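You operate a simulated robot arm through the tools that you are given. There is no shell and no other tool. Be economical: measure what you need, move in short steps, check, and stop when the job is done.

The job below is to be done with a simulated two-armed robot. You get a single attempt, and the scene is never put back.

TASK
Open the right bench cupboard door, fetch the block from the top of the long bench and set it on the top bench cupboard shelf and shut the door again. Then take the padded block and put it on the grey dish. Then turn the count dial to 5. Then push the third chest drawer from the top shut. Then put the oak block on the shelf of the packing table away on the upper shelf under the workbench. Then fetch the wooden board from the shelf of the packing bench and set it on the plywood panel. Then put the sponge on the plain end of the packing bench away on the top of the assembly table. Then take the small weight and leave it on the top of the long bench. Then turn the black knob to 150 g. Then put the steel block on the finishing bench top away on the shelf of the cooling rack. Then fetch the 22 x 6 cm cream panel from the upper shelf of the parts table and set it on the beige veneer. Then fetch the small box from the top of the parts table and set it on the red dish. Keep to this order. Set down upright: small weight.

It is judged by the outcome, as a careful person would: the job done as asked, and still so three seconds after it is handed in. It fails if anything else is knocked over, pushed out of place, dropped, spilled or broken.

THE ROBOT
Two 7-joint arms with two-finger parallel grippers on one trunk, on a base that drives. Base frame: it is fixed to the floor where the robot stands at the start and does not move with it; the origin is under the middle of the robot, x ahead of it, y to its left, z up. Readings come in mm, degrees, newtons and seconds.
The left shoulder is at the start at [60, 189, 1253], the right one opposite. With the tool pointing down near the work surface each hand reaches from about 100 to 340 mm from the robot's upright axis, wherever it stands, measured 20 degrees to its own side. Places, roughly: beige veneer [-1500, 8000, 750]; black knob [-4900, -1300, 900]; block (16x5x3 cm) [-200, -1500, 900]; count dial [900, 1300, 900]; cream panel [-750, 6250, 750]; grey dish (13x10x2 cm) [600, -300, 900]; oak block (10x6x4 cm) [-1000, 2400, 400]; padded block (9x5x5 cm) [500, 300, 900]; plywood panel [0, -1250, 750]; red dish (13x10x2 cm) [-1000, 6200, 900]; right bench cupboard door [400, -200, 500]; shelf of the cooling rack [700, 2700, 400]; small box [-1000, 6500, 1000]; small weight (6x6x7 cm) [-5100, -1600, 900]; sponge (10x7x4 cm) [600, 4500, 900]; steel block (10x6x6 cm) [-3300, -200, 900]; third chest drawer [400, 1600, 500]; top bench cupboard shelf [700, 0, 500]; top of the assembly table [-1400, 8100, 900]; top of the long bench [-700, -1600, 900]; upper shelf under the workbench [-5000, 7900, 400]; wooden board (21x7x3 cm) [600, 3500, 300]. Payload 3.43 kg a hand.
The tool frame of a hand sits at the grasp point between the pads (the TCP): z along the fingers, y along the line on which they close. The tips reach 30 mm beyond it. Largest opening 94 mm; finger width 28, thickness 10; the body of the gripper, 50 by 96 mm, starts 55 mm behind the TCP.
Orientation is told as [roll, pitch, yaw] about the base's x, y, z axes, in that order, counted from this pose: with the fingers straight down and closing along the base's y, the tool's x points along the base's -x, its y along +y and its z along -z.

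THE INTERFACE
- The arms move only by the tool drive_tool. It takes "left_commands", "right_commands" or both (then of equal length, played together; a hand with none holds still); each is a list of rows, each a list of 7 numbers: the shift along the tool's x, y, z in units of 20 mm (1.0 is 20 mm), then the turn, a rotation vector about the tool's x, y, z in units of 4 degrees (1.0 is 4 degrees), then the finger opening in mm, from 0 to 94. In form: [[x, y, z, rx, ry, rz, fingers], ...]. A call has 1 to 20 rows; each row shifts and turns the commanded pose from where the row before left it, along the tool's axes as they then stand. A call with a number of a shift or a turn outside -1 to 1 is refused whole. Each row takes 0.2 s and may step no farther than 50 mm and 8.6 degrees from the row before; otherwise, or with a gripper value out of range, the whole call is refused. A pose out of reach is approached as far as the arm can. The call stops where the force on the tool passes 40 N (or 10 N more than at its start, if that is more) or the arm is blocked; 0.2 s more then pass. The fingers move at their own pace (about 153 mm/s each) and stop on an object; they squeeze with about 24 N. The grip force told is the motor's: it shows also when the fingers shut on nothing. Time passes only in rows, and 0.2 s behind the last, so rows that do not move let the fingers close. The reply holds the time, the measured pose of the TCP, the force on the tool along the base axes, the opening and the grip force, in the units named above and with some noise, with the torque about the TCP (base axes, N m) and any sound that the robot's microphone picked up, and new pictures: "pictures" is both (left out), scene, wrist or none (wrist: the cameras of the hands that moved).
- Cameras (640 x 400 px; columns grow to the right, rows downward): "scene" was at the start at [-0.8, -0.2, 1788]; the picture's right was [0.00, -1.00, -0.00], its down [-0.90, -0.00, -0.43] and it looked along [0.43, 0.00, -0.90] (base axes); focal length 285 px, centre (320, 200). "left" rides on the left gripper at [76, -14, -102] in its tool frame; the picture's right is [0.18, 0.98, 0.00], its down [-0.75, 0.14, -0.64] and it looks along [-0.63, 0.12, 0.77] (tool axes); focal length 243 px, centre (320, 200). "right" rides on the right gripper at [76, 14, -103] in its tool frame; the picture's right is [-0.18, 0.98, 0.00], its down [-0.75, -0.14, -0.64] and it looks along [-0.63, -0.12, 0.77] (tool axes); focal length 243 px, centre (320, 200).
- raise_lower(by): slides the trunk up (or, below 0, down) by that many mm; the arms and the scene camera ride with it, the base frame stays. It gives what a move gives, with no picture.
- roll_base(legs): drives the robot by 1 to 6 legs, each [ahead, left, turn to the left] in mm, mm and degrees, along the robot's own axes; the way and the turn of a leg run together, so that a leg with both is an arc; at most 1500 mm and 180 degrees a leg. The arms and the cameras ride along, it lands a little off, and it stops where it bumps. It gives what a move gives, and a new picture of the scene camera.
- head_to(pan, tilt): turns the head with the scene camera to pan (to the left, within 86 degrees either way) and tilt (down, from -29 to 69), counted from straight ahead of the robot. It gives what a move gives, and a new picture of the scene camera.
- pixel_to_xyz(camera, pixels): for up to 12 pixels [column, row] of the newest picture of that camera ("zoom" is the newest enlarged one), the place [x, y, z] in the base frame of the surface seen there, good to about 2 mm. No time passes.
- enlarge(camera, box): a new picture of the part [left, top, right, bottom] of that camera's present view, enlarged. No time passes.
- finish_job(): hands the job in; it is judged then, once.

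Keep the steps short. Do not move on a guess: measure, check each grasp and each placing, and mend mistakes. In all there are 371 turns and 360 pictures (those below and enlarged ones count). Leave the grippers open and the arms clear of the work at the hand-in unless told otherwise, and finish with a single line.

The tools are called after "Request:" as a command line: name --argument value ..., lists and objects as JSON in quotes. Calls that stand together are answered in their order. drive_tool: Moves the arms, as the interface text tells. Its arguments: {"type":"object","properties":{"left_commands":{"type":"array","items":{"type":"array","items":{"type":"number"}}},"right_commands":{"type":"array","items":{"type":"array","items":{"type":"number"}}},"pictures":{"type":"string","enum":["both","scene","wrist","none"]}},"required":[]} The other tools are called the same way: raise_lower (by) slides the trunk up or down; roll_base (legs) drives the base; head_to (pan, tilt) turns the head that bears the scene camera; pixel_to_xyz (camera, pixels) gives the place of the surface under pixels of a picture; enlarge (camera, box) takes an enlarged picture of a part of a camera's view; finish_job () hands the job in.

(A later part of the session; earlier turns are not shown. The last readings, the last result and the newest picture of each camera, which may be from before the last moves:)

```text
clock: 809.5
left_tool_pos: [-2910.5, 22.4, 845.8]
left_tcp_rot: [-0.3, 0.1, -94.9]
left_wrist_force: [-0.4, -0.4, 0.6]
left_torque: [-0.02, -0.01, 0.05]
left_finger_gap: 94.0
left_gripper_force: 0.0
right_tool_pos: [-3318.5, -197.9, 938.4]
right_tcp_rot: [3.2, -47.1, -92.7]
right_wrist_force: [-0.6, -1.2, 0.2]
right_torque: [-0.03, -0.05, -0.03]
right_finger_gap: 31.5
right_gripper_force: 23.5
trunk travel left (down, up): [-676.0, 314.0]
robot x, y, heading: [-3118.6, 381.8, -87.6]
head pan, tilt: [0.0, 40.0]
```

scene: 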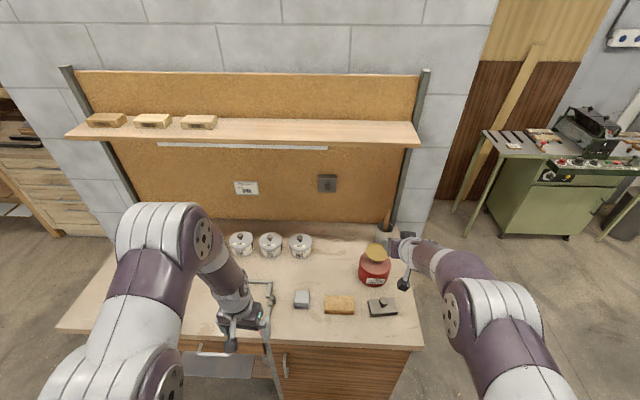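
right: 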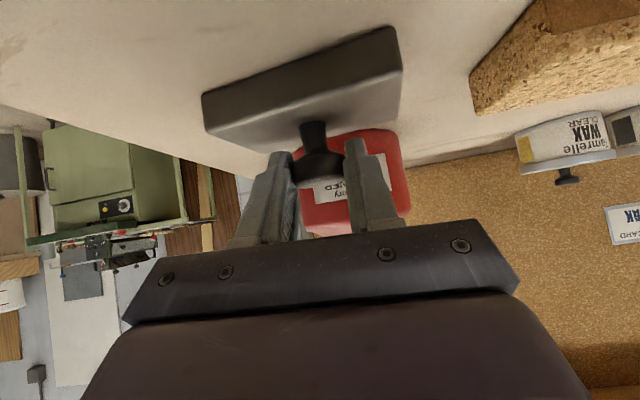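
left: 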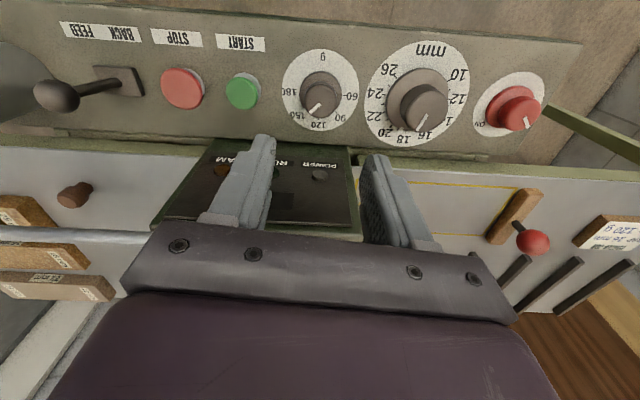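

Knob held. I lift and check the hang.

Request:
raise_lower --by 40

Request:
raise_lower --by 260

Request:
enlarge --camera "right" --box '[0, 0, 640, 400]'

Request:
pixel_to_xyz --camera "zoom" --pixels '[[210, 110], [390, 65], [210, 140], [390, 100], [300, 85], [395, 35]]'

```text
clock: 810.3
left_tool_pos: [-2912.2, 21.6, 884.5]
left_tcp_rot: [-0.2, 0.2, -94.9]
left_wrist_force: [0.4, 0.4, -0.2]
left_torque: [-0.02, 0.0, -0.01]
left_finger_gap: 93.9
left_gripper_force: 0.1
right_tool_pos: [-3319.6, -198.5, 978.0]
right_tcp_rot: [3.1, -47.0, -92.8]
right_wrist_force: [-0.1, 0.1, -10.6]
right_torque: [0.12, -0.03, 0.0]
right_finger_gap: 31.3
right_gripper_force: 24.3
trunk travel left (down, up): [-716.0, 274.0]
robot x, y, heading: [-3115.2, 378.5, -87.6]
head pan, tilt: [0.0, 40.0]
```

```text
clock: 813.0
left_tool_pos: [-2910.9, 20.9, 1145.3]
left_tcp_rot: [-0.1, 0.2, -94.9]
left_wrist_force: [0.1, 0.3, -0.1]
left_torque: [-0.02, -0.01, 0.01]
left_finger_gap: 94.1
left_gripper_force: 0.1
right_tool_pos: [-3318.7, -198.6, 1238.6]
right_tcp_rot: [3.2, -47.3, -92.8]
right_wrist_force: [-0.1, 0.1, -9.0]
right_torque: [0.11, 0.01, 0.02]
right_finger_gap: 31.4
right_gripper_force: 23.9
trunk travel left (down, up): [-976.0, 14.0]
robot x, y, heading: [-3114.1, 387.1, -87.4]
head pan, tilt: [0.0, 40.0]
```

```text
1.00 times, centred on (320, 200) of right (not enlarged: the box is as wide or as high as the picture)
```

zoom: 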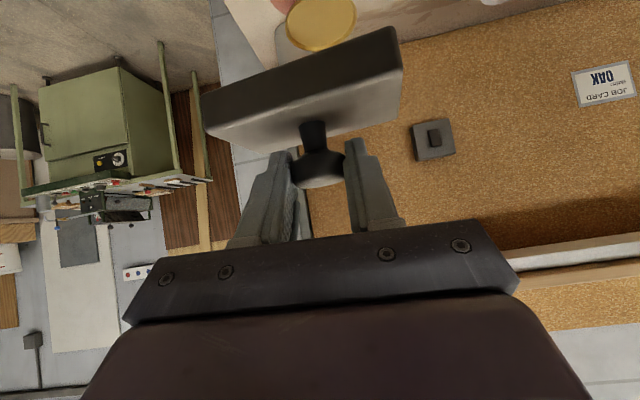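

```text
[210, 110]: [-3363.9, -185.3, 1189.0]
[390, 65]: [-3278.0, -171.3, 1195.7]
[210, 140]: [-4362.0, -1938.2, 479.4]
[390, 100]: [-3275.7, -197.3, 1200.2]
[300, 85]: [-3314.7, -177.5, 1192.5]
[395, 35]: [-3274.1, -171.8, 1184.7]
```

The block hangs level. I back off and strafe east, then turn.

Request:
roll_base --legs '[[-300, 0, -2.5]]'

Request:
roll_base --legs '[[0, 1450, 0], [0, 1450, 0]]'

```text
clock: 815.0
left_tool_pos: [-2937.2, 310.9, 1144.9]
left_tcp_rot: [-0.2, 0.2, -97.8]
left_wrist_force: [-0.7, -0.5, 0.1]
left_torque: [0.0, -0.02, -0.01]
left_finger_gap: 94.1
left_gripper_force: 0.2
right_tool_pos: [-3355.2, 110.8, 1237.0]
right_tcp_rot: [3.2, -47.0, -95.7]
right_wrist_force: [1.2, -0.9, -9.4]
right_torque: [0.07, -0.03, -0.01]
right_finger_gap: 31.3
right_gripper_force: 24.5
trunk travel left (down, up): [-976.0, 14.0]
robot x, y, heading: [-3123.1, 681.1, -90.4]
head pan, tilt: [0.0, 40.0]
```

scene: 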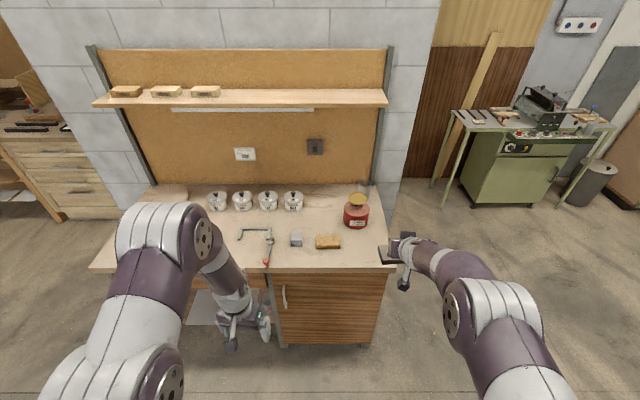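

```text
clock: 829.2
left_tool_pos: [4.5, 346.6, 1144.6]
left_tcp_rot: [-0.2, 0.2, -95.7]
left_wrist_force: [-0.5, 1.0, 0.6]
left_torque: [-0.02, -0.03, -0.01]
left_finger_gap: 93.9
left_gripper_force: 0.1
right_tool_pos: [-407.3, 132.7, 1236.9]
right_tcp_rot: [3.2, -47.2, -93.7]
right_wrist_force: [-0.8, -0.3, -10.2]
right_torque: [0.1, -0.04, -0.01]
right_finger_gap: 31.3
right_gripper_force: 23.8
trunk travel left (down, up): [-976.0, 14.0]
robot x, y, heading: [-192.2, 711.5, -88.2]
head pan, tilt: [0.0, 40.0]
```

scene: 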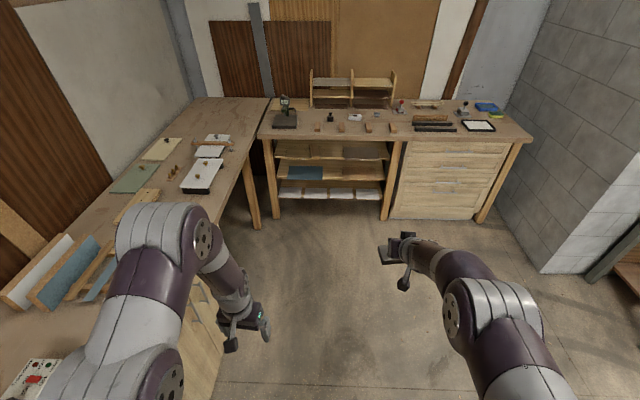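

Request:
roll_base --legs '[[0, 0, 88.2]]'

Request:
roll_base --legs '[[0, 1300, 0], [0, 900, 0]]'

Request:
head_to --pan -15 --tilt 45

```text
clock: 833.4
left_tool_pos: [172.0, 903.9, 1145.1]
left_tcp_rot: [-0.2, 0.2, -6.5]
left_wrist_force: [0.2, 0.2, -0.1]
left_torque: [0.0, 0.01, -0.03]
left_finger_gap: 93.9
left_gripper_force: 0.0
right_tool_pos: [381.1, 490.5, 1237.1]
right_tcp_rot: [3.2, -47.0, -4.4]
right_wrist_force: [0.2, 0.7, -9.4]
right_torque: [0.01, 0.06, -0.01]
right_finger_gap: 31.2
right_gripper_force: 24.1
trunk travel left (down, up): [-976.0, 14.0]
robot x, y, heading: [-193.9, 709.7, 1.3]
head pan, tilt: [0.0, 40.0]
```

scene: 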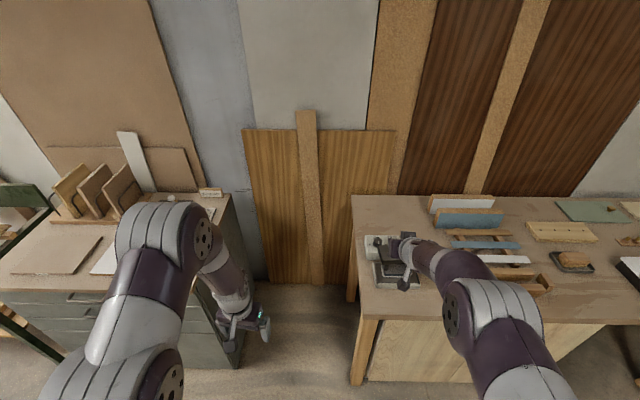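

```text
clock: 844.4
left_tool_pos: [164.1, 3140.1, 1145.2]
left_tcp_rot: [0.0, 0.2, -7.6]
left_wrist_force: [-0.2, -0.2, 0.2]
left_torque: [0.0, -0.02, 0.01]
left_finger_gap: 94.0
left_gripper_force: 0.1
right_tool_pos: [364.4, 2722.1, 1237.5]
right_tcp_rot: [3.2, -47.1, -5.6]
right_wrist_force: [0.7, -0.3, -9.8]
right_torque: [0.03, 0.12, -0.04]
right_finger_gap: 31.6
right_gripper_force: 24.3
trunk travel left (down, up): [-976.0, 14.0]
robot x, y, heading: [-204.0, 2951.2, 0.1]
head pan, tilt: [0.0, 40.0]
```

scene: 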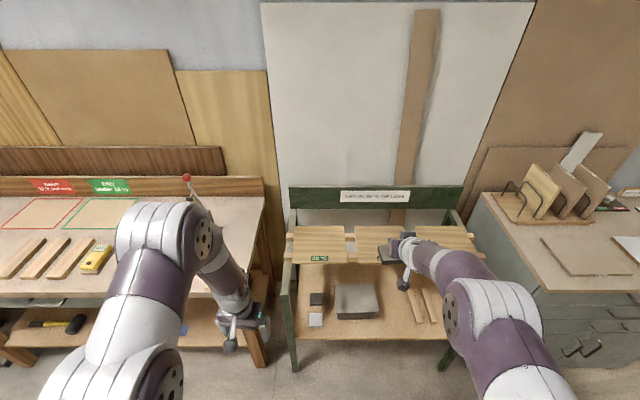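

```text
clock: 845.2
left_tool_pos: [164.4, 3140.4, 1144.3]
left_tcp_rot: [-0.2, 0.2, -7.5]
left_wrist_force: [-0.3, 0.0, 0.1]
left_torque: [0.04, 0.01, 0.02]
left_finger_gap: 94.2
left_gripper_force: 0.0
right_tool_pos: [364.6, 2722.3, 1237.5]
right_tcp_rot: [3.2, -47.0, -5.4]
right_wrist_force: [-1.4, -0.2, -9.8]
right_torque: [-0.02, 0.14, -0.02]
right_finger_gap: 31.5
right_gripper_force: 23.7
trunk travel left (down, up): [-976.0, 14.0]
robot x, y, heading: [-209.0, 2955.2, -0.2]
head pan, tilt: [-15.0, 45.0]
```

scene: 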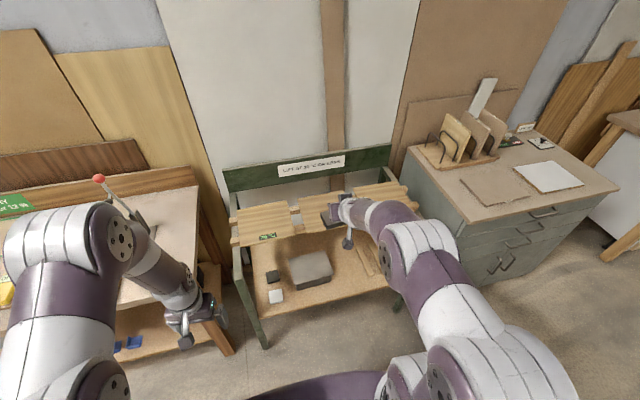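

Request:
enlarge --camera "scene" --box '[225, 195, 425, 320]'

Request:
pixel_to_xyz --camera "zoom" --pixels '[[215, 200], [335, 180], [345, 260], [235, 300], [430, 200], [460, 260], [400, 250], [180, 370], [480, 290], [250, 120], [380, 100], [420, 150]]'

```text
3.20 times, centred on (325, 258) of scene
```

zoom: 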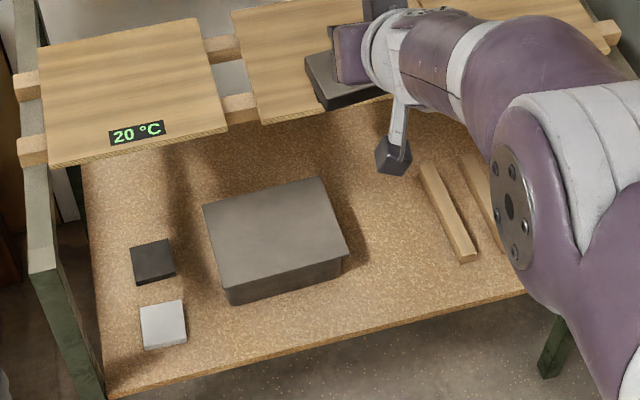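

```text
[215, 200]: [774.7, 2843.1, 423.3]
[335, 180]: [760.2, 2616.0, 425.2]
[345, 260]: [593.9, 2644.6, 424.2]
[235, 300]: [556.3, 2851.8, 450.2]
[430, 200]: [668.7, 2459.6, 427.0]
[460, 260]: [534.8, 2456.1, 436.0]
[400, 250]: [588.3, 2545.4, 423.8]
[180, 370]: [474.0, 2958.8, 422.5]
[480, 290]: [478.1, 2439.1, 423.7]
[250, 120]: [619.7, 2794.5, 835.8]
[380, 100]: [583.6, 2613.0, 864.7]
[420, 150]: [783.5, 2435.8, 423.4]
```

Shelf z≈423, boards above at z≈835. Free spot centre (560,2557) between the grey block and the sticks. I strafe, then lower in front of the rack.

Request:
roll_base --legs '[[0, -164, 0]]'

Request:
raise_lower --by -400

Request:
raise_lower --by -318

```text
clock: 846.6
left_tool_pos: [163.6, 2976.0, 1143.3]
left_tcp_rot: [-0.5, 0.2, -7.7]
left_wrist_force: [-0.2, 0.6, 0.4]
left_torque: [0.01, 0.0, 0.02]
left_finger_gap: 94.0
left_gripper_force: 0.1
right_tool_pos: [362.2, 2558.2, 1237.5]
right_tcp_rot: [2.8, -47.1, -5.4]
right_wrist_force: [-0.2, 0.2, -9.9]
right_torque: [-0.01, 0.09, -0.03]
right_finger_gap: 31.4
right_gripper_force: 24.1
trunk travel left (down, up): [-976.0, 14.0]
robot x, y, heading: [-205.7, 2784.8, 0.0]
head pan, tilt: [-15.0, 45.0]
```

scene: 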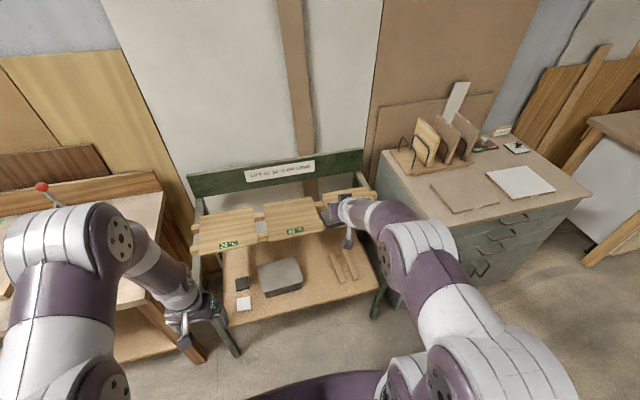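

```text
clock: 850.5
left_tool_pos: [163.4, 2974.6, 744.3]
left_tcp_rot: [-0.3, 0.2, -7.6]
left_wrist_force: [0.1, -0.1, -0.4]
left_torque: [0.02, -0.03, 0.02]
left_finger_gap: 93.6
left_gripper_force: 0.1
right_tool_pos: [362.5, 2555.4, 838.0]
right_tcp_rot: [3.1, -47.0, -5.5]
right_wrist_force: [0.4, 0.4, -10.3]
right_torque: [0.04, 0.13, -0.01]
right_finger_gap: 31.6
right_gripper_force: 24.0
trunk travel left (down, up): [-576.0, 414.0]
robot x, y, heading: [-210.9, 2787.2, -0.2]
head pan, tilt: [-15.0, 45.0]
```

```text
clock: 853.6
left_tool_pos: [162.3, 2973.5, 426.5]
left_tcp_rot: [-0.2, 0.2, -7.6]
left_wrist_force: [-0.5, 0.2, -0.1]
left_torque: [0.01, 0.01, 0.0]
left_finger_gap: 94.2
left_gripper_force: 0.1
right_tool_pos: [362.6, 2555.3, 519.0]
right_tcp_rot: [3.2, -47.1, -5.6]
right_wrist_force: [0.1, -0.5, -10.8]
right_torque: [0.03, 0.11, 0.01]
right_finger_gap: 31.3
right_gripper_force: 24.2
trunk travel left (down, up): [-258.0, 732.0]
robot x, y, heading: [-208.0, 2788.3, -0.1]
head pan, tilt: [-15.0, 45.0]
```

Now in under the boards: 189 mm ahead.

Request:
roll_base --legs '[[189, 2, 0]]'

Request:
enlarge --camera "right" --box '[0, 0, 640, 400]'

Request:
pixel_to_xyz --camera "zoom" --pixels '[[210, 110], [390, 60], [300, 85], [120, 100], [480, 60], [100, 60], [520, 100]]'

```text
clock: 855.2
left_tool_pos: [352.8, 2977.7, 426.8]
left_tcp_rot: [-0.2, 0.2, -7.5]
left_wrist_force: [-1.1, 0.5, -0.5]
left_torque: [0.0, -0.03, -0.04]
left_finger_gap: 94.1
left_gripper_force: 0.0
right_tool_pos: [553.2, 2560.2, 518.2]
right_tcp_rot: [3.1, -47.1, -5.4]
right_wrist_force: [-0.2, -0.1, -10.5]
right_torque: [-0.01, 0.11, 0.0]
right_finger_gap: 31.3
right_gripper_force: 24.0
trunk travel left (down, up): [-258.0, 732.0]
robot x, y, heading: [-10.7, 2787.9, 0.5]
head pan, tilt: [-15.0, 45.0]
```

scene: 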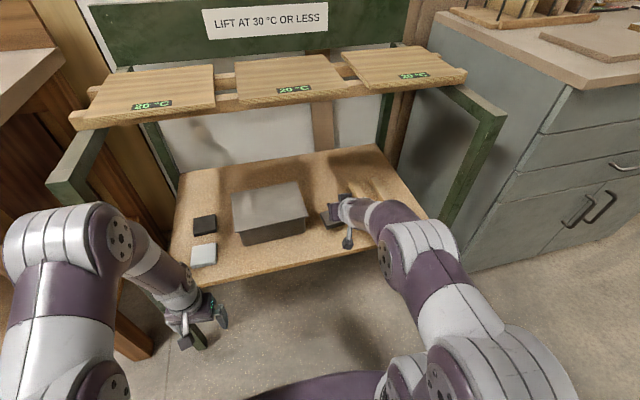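

```text
1.00 times, centred on (320, 200) of right (not enlarged: the box is as wide or as high as the picture)
```

zoom: 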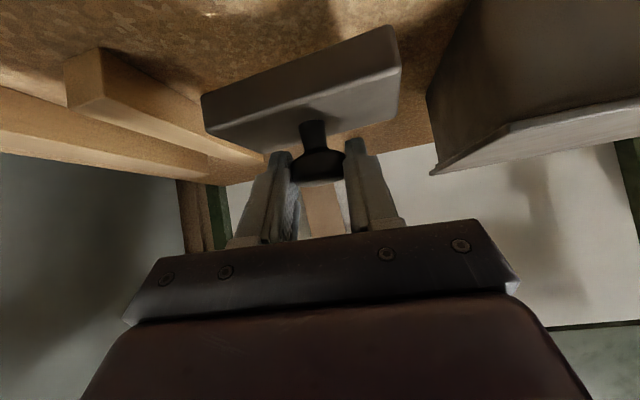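

```text
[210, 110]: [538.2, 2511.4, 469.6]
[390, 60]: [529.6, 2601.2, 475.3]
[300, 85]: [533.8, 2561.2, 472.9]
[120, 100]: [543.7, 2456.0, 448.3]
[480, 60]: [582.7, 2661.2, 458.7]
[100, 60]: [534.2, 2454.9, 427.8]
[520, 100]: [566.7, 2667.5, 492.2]
```

Clear on both sides. I lower to contact.

Request:
raise_lower --by -34

Request:
raise_lower --by -4

Request:
raise_lower --by -3

```text
clock: 856.0
left_tool_pos: [352.9, 2975.9, 392.7]
left_tcp_rot: [-0.2, 0.3, -7.5]
left_wrist_force: [-0.4, 0.7, -0.1]
left_torque: [0.02, 0.0, -0.01]
left_finger_gap: 94.0
left_gripper_force: 0.1
right_tool_pos: [552.9, 2559.4, 485.1]
right_tcp_rot: [3.1, -47.1, -5.4]
right_wrist_force: [-0.4, -0.3, -10.0]
right_torque: [0.02, 0.1, -0.03]
right_finger_gap: 31.4
right_gripper_force: 24.0
trunk travel left (down, up): [-224.0, 766.0]
robot x, y, heading: [-16.3, 2788.6, 0.2]
head pan, tilt: [-15.0, 45.0]
```

```text
clock: 856.5
left_tool_pos: [354.0, 2976.9, 388.5]
left_tcp_rot: [-0.2, 0.2, -7.5]
left_wrist_force: [1.3, 0.7, -0.5]
left_torque: [0.0, 0.0, 0.0]
left_finger_gap: 94.3
left_gripper_force: 0.0
right_tool_pos: [554.2, 2559.0, 481.0]
right_tcp_rot: [3.2, -47.0, -5.4]
right_wrist_force: [-0.2, 0.5, -9.9]
right_torque: [-0.01, 0.09, 0.02]
right_finger_gap: 31.4
right_gripper_force: 23.9
trunk travel left (down, up): [-220.0, 770.0]
robot x, y, heading: [-15.7, 2785.1, 0.2]
head pan, tilt: [-15.0, 45.0]
```

```text
clock: 857.0
left_tool_pos: [352.7, 2976.1, 386.0]
left_tcp_rot: [-0.2, 0.2, -7.5]
left_wrist_force: [0.0, -0.2, -0.1]
left_torque: [0.01, -0.03, 0.0]
left_finger_gap: 93.9
left_gripper_force: 0.0
right_tool_pos: [553.7, 2558.5, 480.0]
right_tcp_rot: [3.0, -47.1, -5.4]
right_wrist_force: [1.5, -1.8, -1.9]
right_torque: [0.1, 0.25, -0.02]
right_finger_gap: 31.3
right_gripper_force: 24.1
trunk travel left (down, up): [-217.0, 773.0]
robot x, y, heading: [-15.9, 2786.6, 0.3]
head pan, tilt: [-15.0, 45.0]
```

Contact (force eased by 8 N). One more millimetre, then open and rise.

Request:
raise_lower --by -1.5

Request:
drive_tool --right_commands '[[0, 0, 0, 0, 0, 0, 45], [0, 0, 0, 0, 0, 0, 65], [0, 0, 0, 0, 0, 0, 65]]' --pictures "none"

Request:
raise_lower --by 50

Request:
roll_base --legs '[[-250, 0, 0]]'

```text
clock: 857.5
left_tool_pos: [351.6, 2977.0, 384.7]
left_tcp_rot: [-0.2, 0.1, -7.4]
left_wrist_force: [-0.2, -0.1, 0.7]
left_torque: [0.02, 0.02, -0.02]
left_finger_gap: 94.0
left_gripper_force: 0.1
right_tool_pos: [553.3, 2558.3, 479.6]
right_tcp_rot: [3.1, -47.4, -5.4]
right_wrist_force: [0.6, -3.1, 9.9]
right_torque: [0.0, 0.04, 0.01]
right_finger_gap: 31.3
right_gripper_force: 24.4
trunk travel left (down, up): [-216.0, 774.0]
robot x, y, heading: [-15.3, 2791.0, 0.1]
head pan, tilt: [-15.0, 45.0]
```

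```text
clock: 858.3
left_tool_pos: [352.7, 2977.1, 384.9]
left_tcp_rot: [-0.2, 0.1, -7.4]
left_wrist_force: [0.7, -0.2, 0.9]
left_torque: [0.0, -0.02, -0.01]
left_finger_gap: 94.0
left_gripper_force: 0.0
right_tool_pos: [553.1, 2558.9, 476.7]
right_tcp_rot: [3.1, -47.1, -5.4]
right_wrist_force: [-0.4, 0.5, -0.2]
right_torque: [0.01, 0.01, -0.01]
right_finger_gap: 65.1
right_gripper_force: 0.0
trunk travel left (down, up): [-216.0, 774.0]
robot x, y, heading: [-20.5, 2789.8, -0.1]
head pan, tilt: [-15.0, 45.0]
```

```text
clock: 859.2
left_tool_pos: [353.1, 2976.5, 435.8]
left_tcp_rot: [-0.1, 0.1, -7.6]
left_wrist_force: [-1.3, 0.2, -0.2]
left_torque: [0.01, -0.03, 0.01]
left_finger_gap: 94.0
left_gripper_force: 0.1
right_tool_pos: [552.8, 2559.5, 527.3]
right_tcp_rot: [3.1, -47.1, -5.5]
right_wrist_force: [-0.4, -0.2, -0.2]
right_torque: [0.01, -0.01, -0.01]
right_finger_gap: 64.9
right_gripper_force: 0.1
trunk travel left (down, up): [-266.0, 724.0]
robot x, y, heading: [-22.3, 2787.4, 0.0]
head pan, tilt: [-15.0, 45.0]
```

```text
clock: 861.1
left_tool_pos: [102.2, 2976.0, 434.7]
left_tcp_rot: [-0.2, 0.1, -7.6]
left_wrist_force: [0.4, 0.8, 0.0]
left_torque: [0.04, 0.0, 0.03]
left_finger_gap: 94.0
left_gripper_force: 0.1
right_tool_pos: [301.7, 2559.6, 527.2]
right_tcp_rot: [3.1, -47.2, -5.5]
right_wrist_force: [0.0, -0.1, 0.1]
right_torque: [-0.02, -0.02, -0.03]
right_finger_gap: 65.1
right_gripper_force: 0.1
trunk travel left (down, up): [-266.0, 724.0]
robot x, y, heading: [-269.4, 2788.7, 0.0]
head pan, tilt: [-15.0, 45.0]
```

scene: 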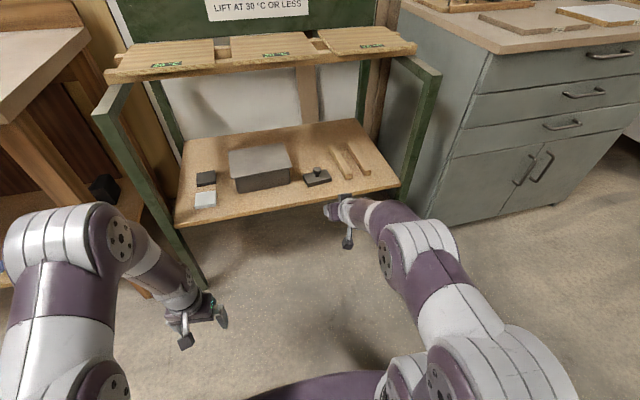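

The steel block rests on the cooling-rack shelf. Next the cream panel on the parts table. I raise, turn north and drive there.

Request:
raise_lower --by 400

Request:
roll_base --legs '[[100, 0, 90]]'

Request:
roll_base --legs '[[1300, 0, 0], [1300, 0, 0]]'

```text
clock: 864.9
left_tool_pos: [101.7, 2976.0, 834.1]
left_tcp_rot: [-0.3, 0.1, -7.5]
left_wrist_force: [0.3, 0.3, -0.3]
left_torque: [0.0, 0.0, 0.0]
left_finger_gap: 94.0
left_gripper_force: 0.1
right_tool_pos: [301.0, 2557.8, 927.6]
right_tcp_rot: [3.2, -47.2, -5.5]
right_wrist_force: [0.5, -0.3, 0.7]
right_torque: [0.01, 0.01, -0.01]
right_finger_gap: 65.1
right_gripper_force: 0.1
trunk travel left (down, up): [-666.0, 324.0]
robot x, y, heading: [-268.9, 2781.2, -0.0]
head pan, tilt: [-15.0, 45.0]
```

```text
clock: 869.1
left_tool_pos: [-386.5, 3224.3, 834.8]
left_tcp_rot: [-0.1, 0.2, 82.1]
left_wrist_force: [0.4, -0.6, -0.2]
left_torque: [-0.01, -0.02, 0.01]
left_finger_gap: 93.7
left_gripper_force: 0.0
right_tool_pos: [32.8, 3422.1, 928.3]
right_tcp_rot: [3.1, -47.1, 84.1]
right_wrist_force: [-0.9, 0.6, 0.4]
right_torque: [0.01, 0.01, 0.02]
right_finger_gap: 64.9
right_gripper_force: 0.1
trunk travel left (down, up): [-666.0, 324.0]
robot x, y, heading: [-197.8, 2853.3, 89.6]
head pan, tilt: [-15.0, 45.0]
```

scene: 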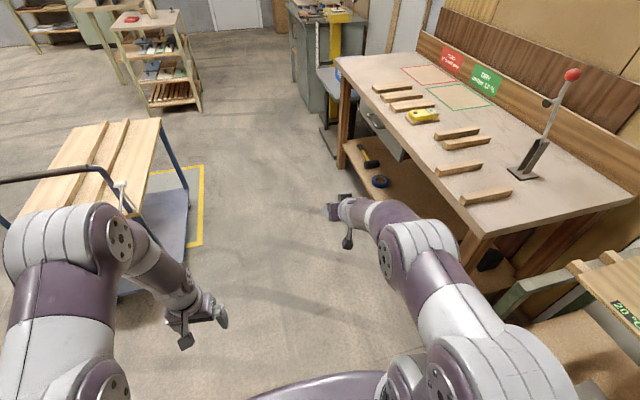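

```text
clock: 881.5
left_tool_pos: [-272.5, 5787.1, 834.4]
left_tcp_rot: [-0.1, 0.1, 78.9]
left_wrist_force: [0.8, -0.2, 0.0]
left_torque: [0.0, -0.03, 0.01]
left_finger_gap: 94.1
left_gripper_force: 0.1
right_tool_pos: [156.6, 5959.4, 928.3]
right_tcp_rot: [3.2, -47.1, 80.9]
right_wrist_force: [-1.2, -0.6, 0.0]
right_torque: [0.02, 0.02, 0.03]
right_finger_gap: 65.1
right_gripper_force: 0.0
trunk travel left (down, up): [-666.0, 324.0]
robot x, y, heading: [-105.0, 5403.5, 86.6]
head pan, tilt: [-15.0, 45.0]
```

scene: 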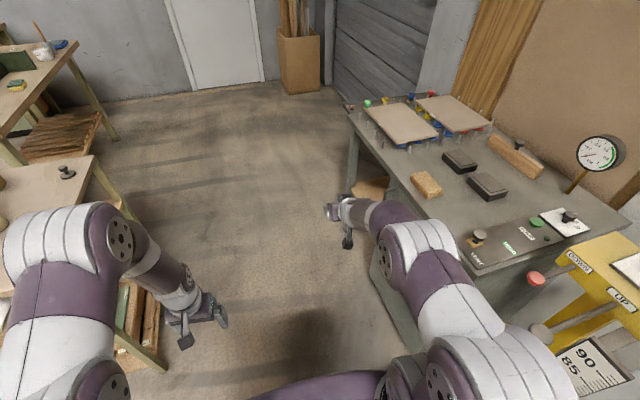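

Request:
raise_lower --by -300

Request:
roll_base --legs '[[-250, 200, 0]]'

Request:
head_to --pan 28 --tilt 28

```text
clock: 884.5
left_tool_pos: [-272.8, 5785.1, 534.6]
left_tcp_rot: [-0.1, 0.1, 78.8]
left_wrist_force: [0.1, -0.3, -0.8]
left_torque: [0.04, -0.01, 0.03]
left_finger_gap: 94.2
left_gripper_force: 0.0
right_tool_pos: [156.5, 5958.3, 627.2]
right_tcp_rot: [3.2, -47.1, 81.1]
right_wrist_force: [0.6, 0.0, 0.0]
right_torque: [0.0, 0.02, -0.02]
right_finger_gap: 65.2
right_gripper_force: 0.0
trunk travel left (down, up): [-366.0, 624.0]
robot x, y, heading: [-109.8, 5404.0, 86.7]
head pan, tilt: [-15.0, 45.0]
```

```text
clock: 886.7
left_tool_pos: [-492.6, 5546.8, 535.3]
left_tcp_rot: [-0.2, 0.2, 78.9]
left_wrist_force: [-0.8, -0.6, 0.0]
left_torque: [0.02, 0.01, 0.01]
left_finger_gap: 94.2
left_gripper_force: 0.1
right_tool_pos: [-63.8, 5720.2, 629.1]
right_tcp_rot: [3.2, -47.1, 81.0]
right_wrist_force: [-0.1, 0.2, -0.2]
right_torque: [0.0, 0.02, 0.01]
right_finger_gap: 65.2
right_gripper_force: 0.1
trunk travel left (down, up): [-366.0, 624.0]
robot x, y, heading: [-327.0, 5167.1, 86.4]
head pan, tilt: [-15.0, 45.0]
```

scene: 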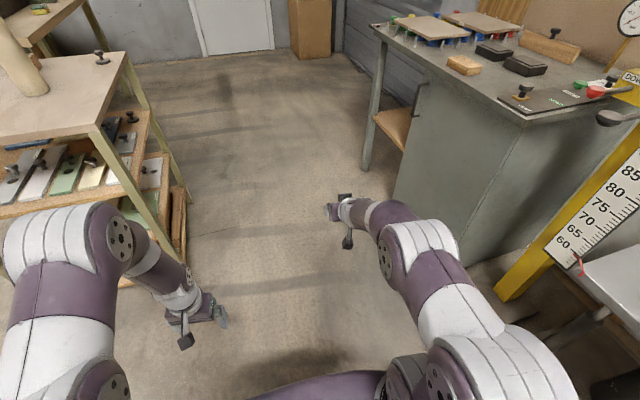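

```text
clock: 887.8
left_tool_pos: [-492.5, 5546.0, 535.6]
left_tcp_rot: [-0.2, 0.1, 79.0]
left_wrist_force: [0.1, -0.1, 0.4]
left_torque: [-0.01, -0.01, -0.03]
left_finger_gap: 93.8
left_gripper_force: 0.2
right_tool_pos: [-62.8, 5720.8, 627.9]
right_tcp_rot: [3.2, -47.0, 80.9]
right_wrist_force: [-0.1, 0.3, 0.0]
right_torque: [0.02, -0.01, 0.01]
right_finger_gap: 65.0
right_gripper_force: 0.1
trunk travel left (down, up): [-366.0, 624.0]
robot x, y, heading: [-329.2, 5171.7, 86.4]
head pan, tilt: [28.0, 28.0]
```

scene: 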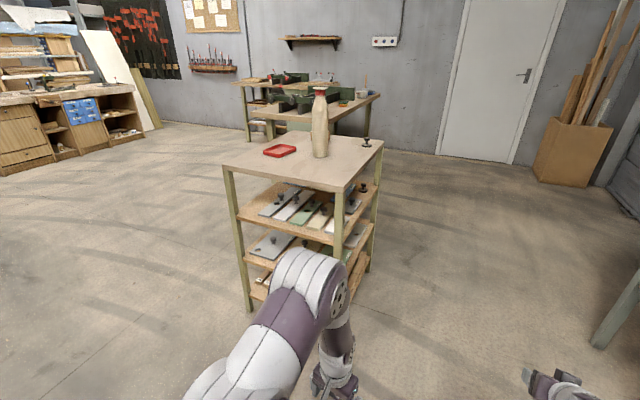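

Request:
enlarge --camera "scene" --box '[220, 165, 390, 270]'

Request:
pixel_to_xyz --camera "zoom" --pixels '[[385, 180], [410, 140], [365, 200], [430, 180], [335, 180], [300, 150], [250, 150], [490, 150], [545, 110], [450, 70], [70, 180], [440, 230]]'

```text
3.76 times, centred on (305, 218) of scene
```

zoom: 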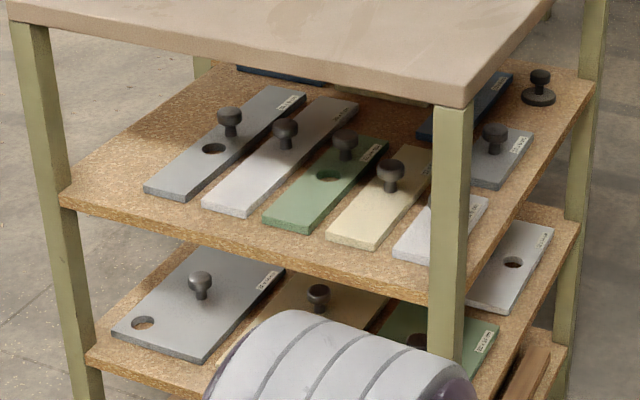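

```text
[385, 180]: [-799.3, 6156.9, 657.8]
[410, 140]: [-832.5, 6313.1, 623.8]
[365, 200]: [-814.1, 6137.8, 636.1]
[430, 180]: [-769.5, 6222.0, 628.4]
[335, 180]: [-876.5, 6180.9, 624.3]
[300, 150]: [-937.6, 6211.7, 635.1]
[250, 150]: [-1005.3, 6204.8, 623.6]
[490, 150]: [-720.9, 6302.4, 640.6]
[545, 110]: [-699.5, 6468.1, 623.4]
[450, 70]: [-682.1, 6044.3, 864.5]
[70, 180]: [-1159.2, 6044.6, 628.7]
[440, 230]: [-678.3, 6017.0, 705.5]
```

Upper shelf z≈624; the cream panel is the fourth, with a knob near (−799,6160). I set the right hand to −60°, tuck the left arm, and move in front.

Request:
drive_tool --right_commands '[[0, 0, 0, 0, -1, 0, 65], [0, 0, 0, 0, -1, 0, 65], [0, 0, 0, 0, -1, 0, 65], [0, 0, 0, 0, -0.3, 0, 65]]' --left_commands '[[1, 0, 0, 0, 0, 0, 94], [1, 0, 0, 0, 0, 0, 94], [1, 0, 0, 0, 0, 0, 94], [0, 0, 0, 0, 0, 0, 94]]' --pictures "none"

Request:
roll_base --legs '[[130, 706, 3.6]]'

Request:
head_to --pan -15 --tilt 38

```text
clock: 888.8
left_tool_pos: [-504.7, 5488.8, 535.5]
left_tcp_rot: [-0.2, 0.0, 78.9]
left_wrist_force: [0.0, 0.4, 0.6]
left_torque: [0.05, 0.0, 0.0]
left_finger_gap: 94.1
left_gripper_force: 0.2
right_tool_pos: [-76.6, 5719.7, 622.7]
right_tcp_rot: [8.1, -51.5, 80.1]
right_wrist_force: [0.7, 0.0, -0.2]
right_torque: [0.01, 0.02, 0.01]
right_finger_gap: 65.1
right_gripper_force: 0.2
right hand out of reach, approached as far as the arm can: row 1, 2, 3
trunk travel left (down, up): [-366.0, 624.0]
robot x, y, heading: [-327.5, 5165.4, 86.5]
head pan, tilt: [28.0, 28.0]
```

```text
clock: 892.8
left_tool_pos: [-1235.0, 5624.4, 535.7]
left_tcp_rot: [-0.3, 0.1, 82.9]
left_wrist_force: [0.0, 0.2, 0.0]
left_torque: [-0.02, -0.01, 0.02]
left_finger_gap: 94.1
left_gripper_force: 0.1
right_tool_pos: [-821.7, 5884.4, 622.7]
right_tcp_rot: [8.0, -51.5, 83.8]
right_wrist_force: [0.6, -0.1, -0.3]
right_torque: [0.03, 0.01, -0.01]
right_finger_gap: 64.9
right_gripper_force: 0.1
trunk travel left (down, up): [-366.0, 624.0]
robot x, y, heading: [-1039.7, 5314.2, 90.2]
head pan, tilt: [28.0, 28.0]
```

scene: 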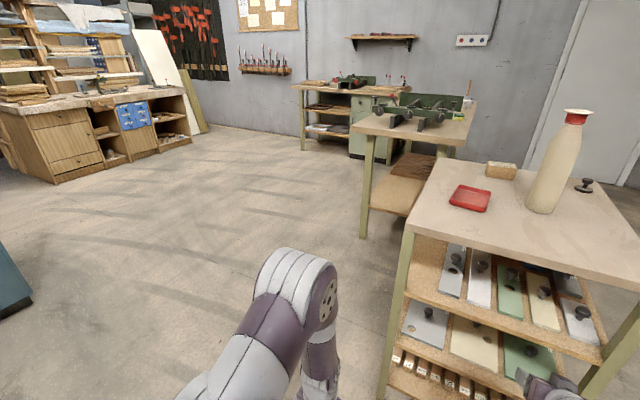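

```text
clock: 893.9
left_tool_pos: [-1234.5, 5623.8, 535.0]
left_tcp_rot: [-0.2, 0.1, 82.8]
left_wrist_force: [0.3, -0.6, -0.2]
left_torque: [-0.01, -0.01, -0.02]
left_finger_gap: 93.8
left_gripper_force: 0.0
right_tool_pos: [-822.2, 5882.7, 622.1]
right_tcp_rot: [8.1, -51.5, 83.8]
right_wrist_force: [0.9, -0.8, 0.4]
right_torque: [-0.01, -0.02, 0.02]
right_finger_gap: 65.1
right_gripper_force: 0.0
trunk travel left (down, up): [-366.0, 624.0]
robot x, y, heading: [-1036.4, 5316.8, 90.5]
head pan, tilt: [-15.0, 38.0]
```

scene: 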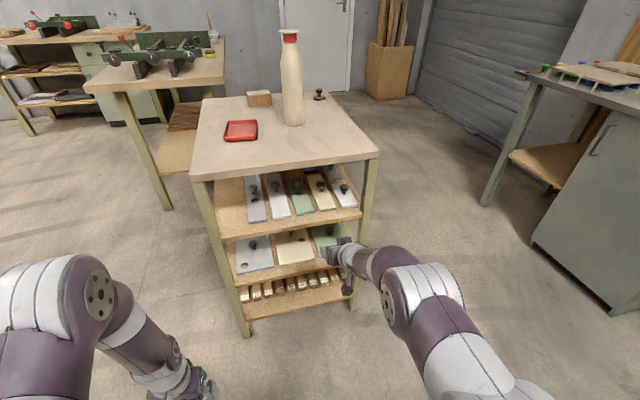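

The wrist limit tilts the hand (roll 8°). I move the hand outward and forward a little, then correct roll and pitch.

Request:
drive_tool --right_commands '[[0, -1, 0, 0, 0, 0, 65], [0, -1, 0, 0, 0, 0, 65], [0, -1, 0, 0, 0, 0, 65], [-0.62, 0, 0.78, 0, 0, 0, 65], [-0.62, 0, 0.78, 0, 0, 0, 65], [0, 0, 0, 1, 0, 0, 65], [0, 0, 0, 1, 0, 0, 65], [0, 0, 0, 0, -1, 0, 65], [0, 0, 0, 0, -1, 0, 65], [0, 0, 0, 0, 0, 0, 65]]' --pictures "none"

Request:
enlarge --camera "scene" --box '[210, 150, 370, 250]'

Request:
pixel_to_xyz --camera "zoom" --pixels '[[430, 140], [412, 95], [480, 230], [420, 235], [455, 200], [440, 165], [520, 160], [380, 190], [300, 60], [500, 250], [300, 265], [440, 80]]'

```text
clock: 896.0
left_tool_pos: [-1233.9, 5624.8, 534.8]
left_tcp_rot: [-0.2, 0.0, 82.8]
left_wrist_force: [0.6, -0.3, -0.1]
left_torque: [0.04, 0.0, -0.03]
left_finger_gap: 94.2
left_gripper_force: 0.0
right_tool_pos: [-770.9, 5923.8, 615.2]
right_tcp_rot: [2.7, -54.2, 83.5]
right_wrist_force: [-0.5, 0.1, 0.0]
right_torque: [-0.02, -0.02, -0.01]
right_finger_gap: 64.6
right_gripper_force: 0.0
right hand out of reach, approached as far as the arm can: row 8, 9
trunk travel left (down, up): [-366.0, 624.0]
robot x, y, heading: [-1037.2, 5316.4, 90.3]
head pan, tilt: [-15.0, 38.0]
```

```text
4.00 times, centred on (290, 200) of scene
```

zoom: 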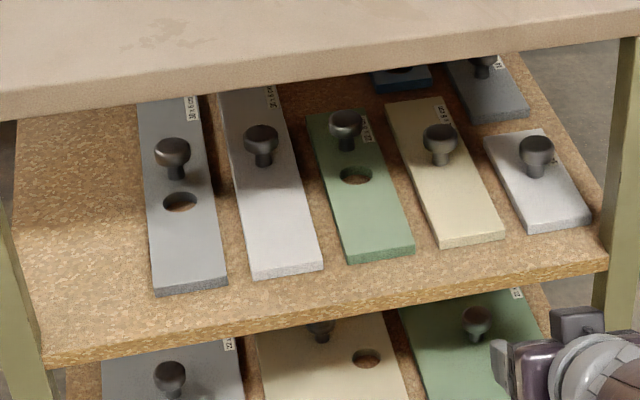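

```text
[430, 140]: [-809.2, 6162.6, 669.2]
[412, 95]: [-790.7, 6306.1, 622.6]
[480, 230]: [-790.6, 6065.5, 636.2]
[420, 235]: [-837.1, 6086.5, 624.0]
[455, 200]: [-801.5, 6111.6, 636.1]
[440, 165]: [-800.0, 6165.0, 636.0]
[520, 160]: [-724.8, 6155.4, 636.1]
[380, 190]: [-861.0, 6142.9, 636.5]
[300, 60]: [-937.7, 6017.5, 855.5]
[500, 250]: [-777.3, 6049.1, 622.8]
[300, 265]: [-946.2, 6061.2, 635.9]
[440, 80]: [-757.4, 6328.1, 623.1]
```

Knob ≈(−800,6170), top z≈670; panel top z 636. I raise to TCP z≈671 and move in slowly with a 60 mm opening.

Request:
raise_lower --by 56

Request:
roll_base --legs '[[140, 31, 0]]'

Request:
enlarge --camera "right" --box '[0, 0, 640, 400]'

Request:
pixel_to_xyz --camera "zoom" --pixels '[[310, 130], [300, 110], [320, 150], [285, 60], [300, 90], [330, 120]]'

```text
clock: 897.0
left_tool_pos: [-1234.8, 5624.8, 590.5]
left_tcp_rot: [-0.2, 0.1, 82.9]
left_wrist_force: [0.1, 0.9, -0.4]
left_torque: [-0.04, -0.01, 0.0]
left_finger_gap: 94.0
left_gripper_force: 0.0
right_tool_pos: [-770.8, 5923.9, 670.6]
right_tcp_rot: [2.8, -54.1, 83.5]
right_wrist_force: [0.9, -0.1, 1.2]
right_torque: [-0.01, 0.02, 0.01]
right_finger_gap: 65.0
right_gripper_force: 0.0
trunk travel left (down, up): [-422.0, 568.0]
robot x, y, heading: [-1038.1, 5318.7, 90.4]
head pan, tilt: [-15.0, 38.0]
```

```text
clock: 898.4
left_tool_pos: [-1268.2, 5765.6, 591.3]
left_tcp_rot: [-0.2, 0.2, 82.8]
left_wrist_force: [-0.6, -0.4, -0.1]
left_torque: [-0.01, 0.0, 0.02]
left_finger_gap: 93.9
left_gripper_force: 0.1
right_tool_pos: [-802.4, 6063.3, 670.8]
right_tcp_rot: [2.6, -54.0, 83.6]
right_wrist_force: [0.0, 0.4, 0.0]
right_torque: [-0.02, -0.01, 0.01]
right_finger_gap: 64.7
right_gripper_force: 0.1
trunk travel left (down, up): [-422.0, 568.0]
robot x, y, heading: [-1071.7, 5455.0, 90.3]
head pan, tilt: [-15.0, 38.0]
```

scene: 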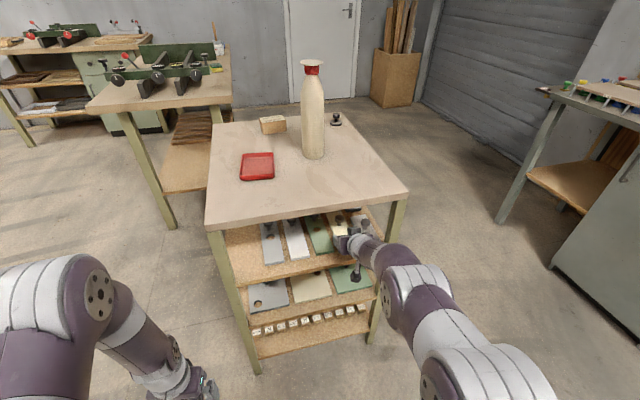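

```text
1.00 times, centred on (320, 200) of right (not enlarged: the box is as wide or as high as the picture)
```

zoom: 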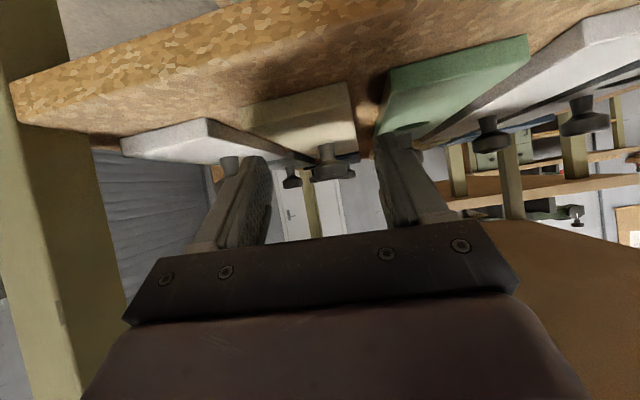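

```text
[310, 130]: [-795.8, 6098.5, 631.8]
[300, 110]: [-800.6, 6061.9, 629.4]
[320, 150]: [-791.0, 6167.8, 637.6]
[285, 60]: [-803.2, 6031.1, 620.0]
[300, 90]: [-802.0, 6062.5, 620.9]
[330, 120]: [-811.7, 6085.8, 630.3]
```

Aligned. I advance the last 84 mm and close on the knob.

Request:
roll_base --legs '[[84, 0, 0]]'

Request:
drive_tool --right_commands '[[0, 0, 0, 0, 0, 0, 40], [0, 0, 0, 0, 0, 0, 20], [0, 0, 0, 0, 0, 0, 5], [0, 0, 0, 0, 0, 0, 5]]' --pictures "wrist"

```text
clock: 899.4
left_tool_pos: [-1267.5, 5847.0, 590.5]
left_tcp_rot: [-0.3, 0.1, 82.8]
left_wrist_force: [-0.3, 0.6, -0.2]
left_torque: [-0.02, -0.01, 0.0]
left_finger_gap: 94.0
left_gripper_force: 0.0
right_tool_pos: [-805.3, 6146.5, 670.1]
right_tcp_rot: [2.8, -54.0, 83.6]
right_wrist_force: [0.3, 0.1, 0.5]
right_torque: [-0.02, -0.01, 0.01]
right_finger_gap: 65.2
right_gripper_force: 0.0
trunk travel left (down, up): [-422.0, 568.0]
robot x, y, heading: [-1072.3, 5538.0, 90.5]
head pan, tilt: [-15.0, 38.0]
```

scene: 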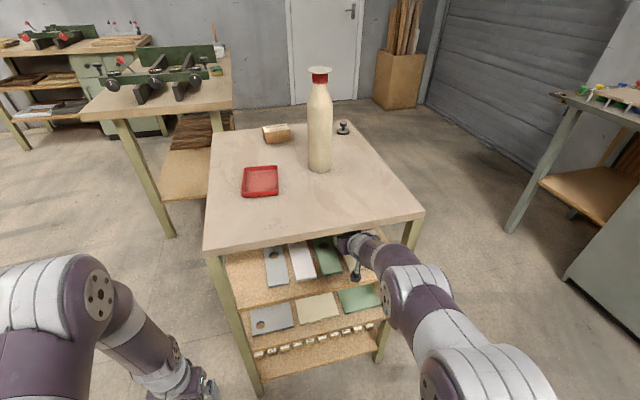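

```text
clock: 900.4
left_tool_pos: [-1268.2, 5846.2, 591.5]
left_tcp_rot: [-0.3, 0.1, 82.8]
left_wrist_force: [0.1, 0.4, -0.3]
left_torque: [-0.01, -0.04, 0.04]
left_finger_gap: 93.8
left_gripper_force: 0.0
right_tool_pos: [-804.5, 6145.3, 671.5]
right_tcp_rot: [2.8, -54.2, 83.6]
right_wrist_force: [1.7, 1.1, 1.6]
right_torque: [0.05, -0.13, 0.09]
right_finger_gap: 30.4
right_gripper_force: 24.1
trunk travel left (down, up): [-422.0, 568.0]
robot x, y, heading: [-1071.1, 5540.6, 90.5]
head pan, tilt: [-15.0, 38.0]
```

right: 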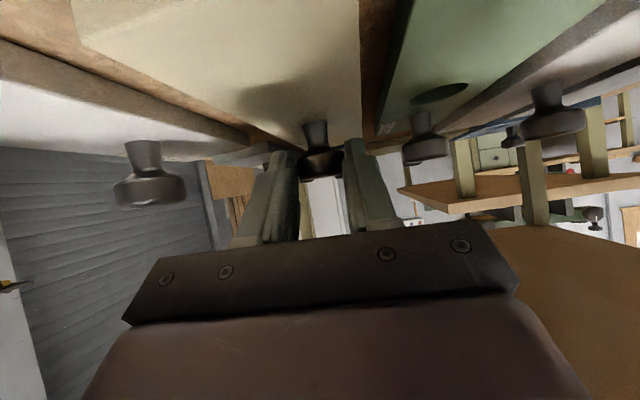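

Held. I lift 9 mm and back straight out.

Request:
raise_lower --by 9

Request:
roll_base --legs '[[-420, 0, 0]]'

```text
clock: 901.0
left_tool_pos: [-1267.4, 5847.3, 599.7]
left_tcp_rot: [-0.1, 0.1, 82.8]
left_wrist_force: [0.2, -0.2, 0.4]
left_torque: [-0.01, 0.0, 0.01]
left_finger_gap: 94.2
left_gripper_force: 0.1
right_tool_pos: [-804.7, 6145.1, 679.8]
right_tcp_rot: [2.8, -54.0, 83.6]
right_wrist_force: [-0.3, 0.9, -1.1]
right_torque: [-0.05, 0.01, -0.03]
right_finger_gap: 30.2
right_gripper_force: 23.8
trunk travel left (down, up): [-431.0, 559.0]
robot x, y, heading: [-1064.1, 5537.7, 90.3]
head pan, tilt: [-15.0, 38.0]
```

```text
clock: 903.6
left_tool_pos: [-1266.2, 5421.9, 599.9]
left_tcp_rot: [-0.3, 0.2, 83.2]
left_wrist_force: [-0.4, -0.4, 0.6]
left_torque: [0.0, -0.01, -0.02]
left_finger_gap: 94.0
left_gripper_force: 0.0
right_tool_pos: [-804.3, 5724.2, 681.0]
right_tcp_rot: [2.8, -54.0, 84.0]
right_wrist_force: [-0.3, -1.0, -0.9]
right_torque: [-0.04, 0.01, 0.02]
right_finger_gap: 30.1
right_gripper_force: 23.9
trunk travel left (down, up): [-431.0, 559.0]
robot x, y, heading: [-1064.8, 5116.7, 90.6]
head pan, tilt: [-15.0, 38.0]
```

scene: 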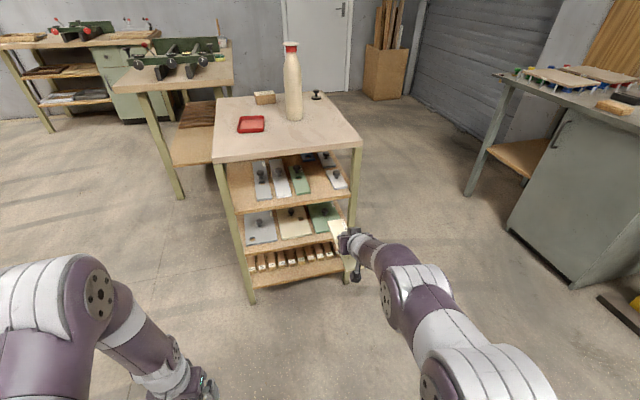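

The cream panel is out, the others undisturbed. I raise and drive round to the assembly table.

Request:
raise_lower --by 400

Request:
raise_lower --by 130

Request:
roll_base --legs '[[100, -900, 0], [1250, 0, 0], [1200, 0, 0]]'

Request:
head_to --pan 65 --tilt 35

```text
clock: 907.4
left_tool_pos: [-1265.9, 5421.7, 1000.1]
left_tcp_rot: [-0.2, 0.1, 83.1]
left_wrist_force: [-0.2, 0.6, 0.0]
left_torque: [0.01, 0.01, 0.03]
left_finger_gap: 94.0
left_gripper_force: 0.0
right_tool_pos: [-804.3, 5724.8, 1079.6]
right_tcp_rot: [2.8, -54.1, 83.8]
right_wrist_force: [-0.7, 0.6, -2.1]
right_torque: [0.0, 0.0, 0.0]
right_finger_gap: 30.1
right_gripper_force: 24.3
trunk travel left (down, up): [-831.0, 159.0]
robot x, y, heading: [-1067.2, 5113.2, 91.0]
head pan, tilt: [-15.0, 38.0]
```

```text
clock: 909.0
left_tool_pos: [-1265.8, 5422.0, 1130.3]
left_tcp_rot: [-0.2, 0.2, 83.2]
left_wrist_force: [0.4, 0.2, 0.3]
left_torque: [0.03, 0.01, 0.0]
left_finger_gap: 94.0
left_gripper_force: 0.0
right_tool_pos: [-804.4, 5724.3, 1209.1]
right_tcp_rot: [2.8, -54.0, 83.9]
right_wrist_force: [-0.4, 0.5, -1.9]
right_torque: [-0.04, 0.01, 0.05]
right_finger_gap: 29.4
right_gripper_force: 23.8
trunk travel left (down, up): [-961.0, 29.0]
robot x, y, heading: [-1063.8, 5116.3, 90.6]
head pan, tilt: [-15.0, 38.0]
```

```text
clock: 925.2
left_tool_pos: [-494.4, 7966.5, 1129.6]
left_tcp_rot: [-0.2, 0.1, 85.4]
left_wrist_force: [-0.4, -0.9, 0.3]
left_torque: [-0.01, -0.03, 0.03]
left_finger_gap: 94.2
left_gripper_force: 0.1
right_tool_pos: [-45.2, 8286.1, 1210.6]
right_tcp_rot: [2.8, -54.1, 86.2]
right_wrist_force: [0.2, 0.0, -0.8]
right_torque: [-0.04, 0.02, 0.0]
right_finger_gap: 29.1
right_gripper_force: 24.4
trunk travel left (down, up): [-961.0, 29.0]
robot x, y, heading: [-278.8, 7669.5, 93.0]
head pan, tilt: [-15.0, 38.0]
```

scene: 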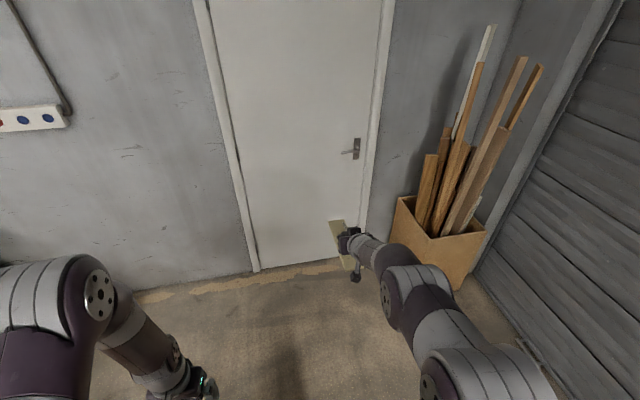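

```text
clock: 926.8
left_tool_pos: [-495.6, 7967.1, 1130.1]
left_tcp_rot: [-0.2, 0.0, 85.4]
left_wrist_force: [-0.3, 0.3, 0.1]
left_torque: [0.01, -0.01, -0.01]
left_finger_gap: 94.0
left_gripper_force: 0.1
right_tool_pos: [-46.5, 8285.2, 1209.3]
right_tcp_rot: [2.8, -54.2, 86.3]
right_wrist_force: [0.3, 0.7, 0.0]
right_torque: [-0.02, -0.03, -0.01]
right_finger_gap: 29.2
right_gripper_force: 23.6
trunk travel left (down, up): [-961.0, 29.0]
robot x, y, heading: [-283.8, 7666.2, 92.7]
head pan, tilt: [65.0, 35.0]
```

scene: 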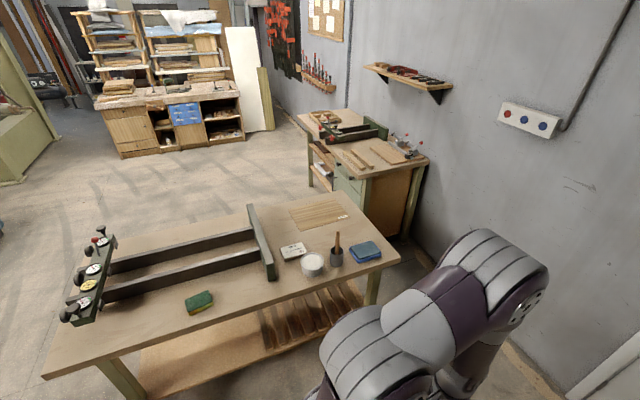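

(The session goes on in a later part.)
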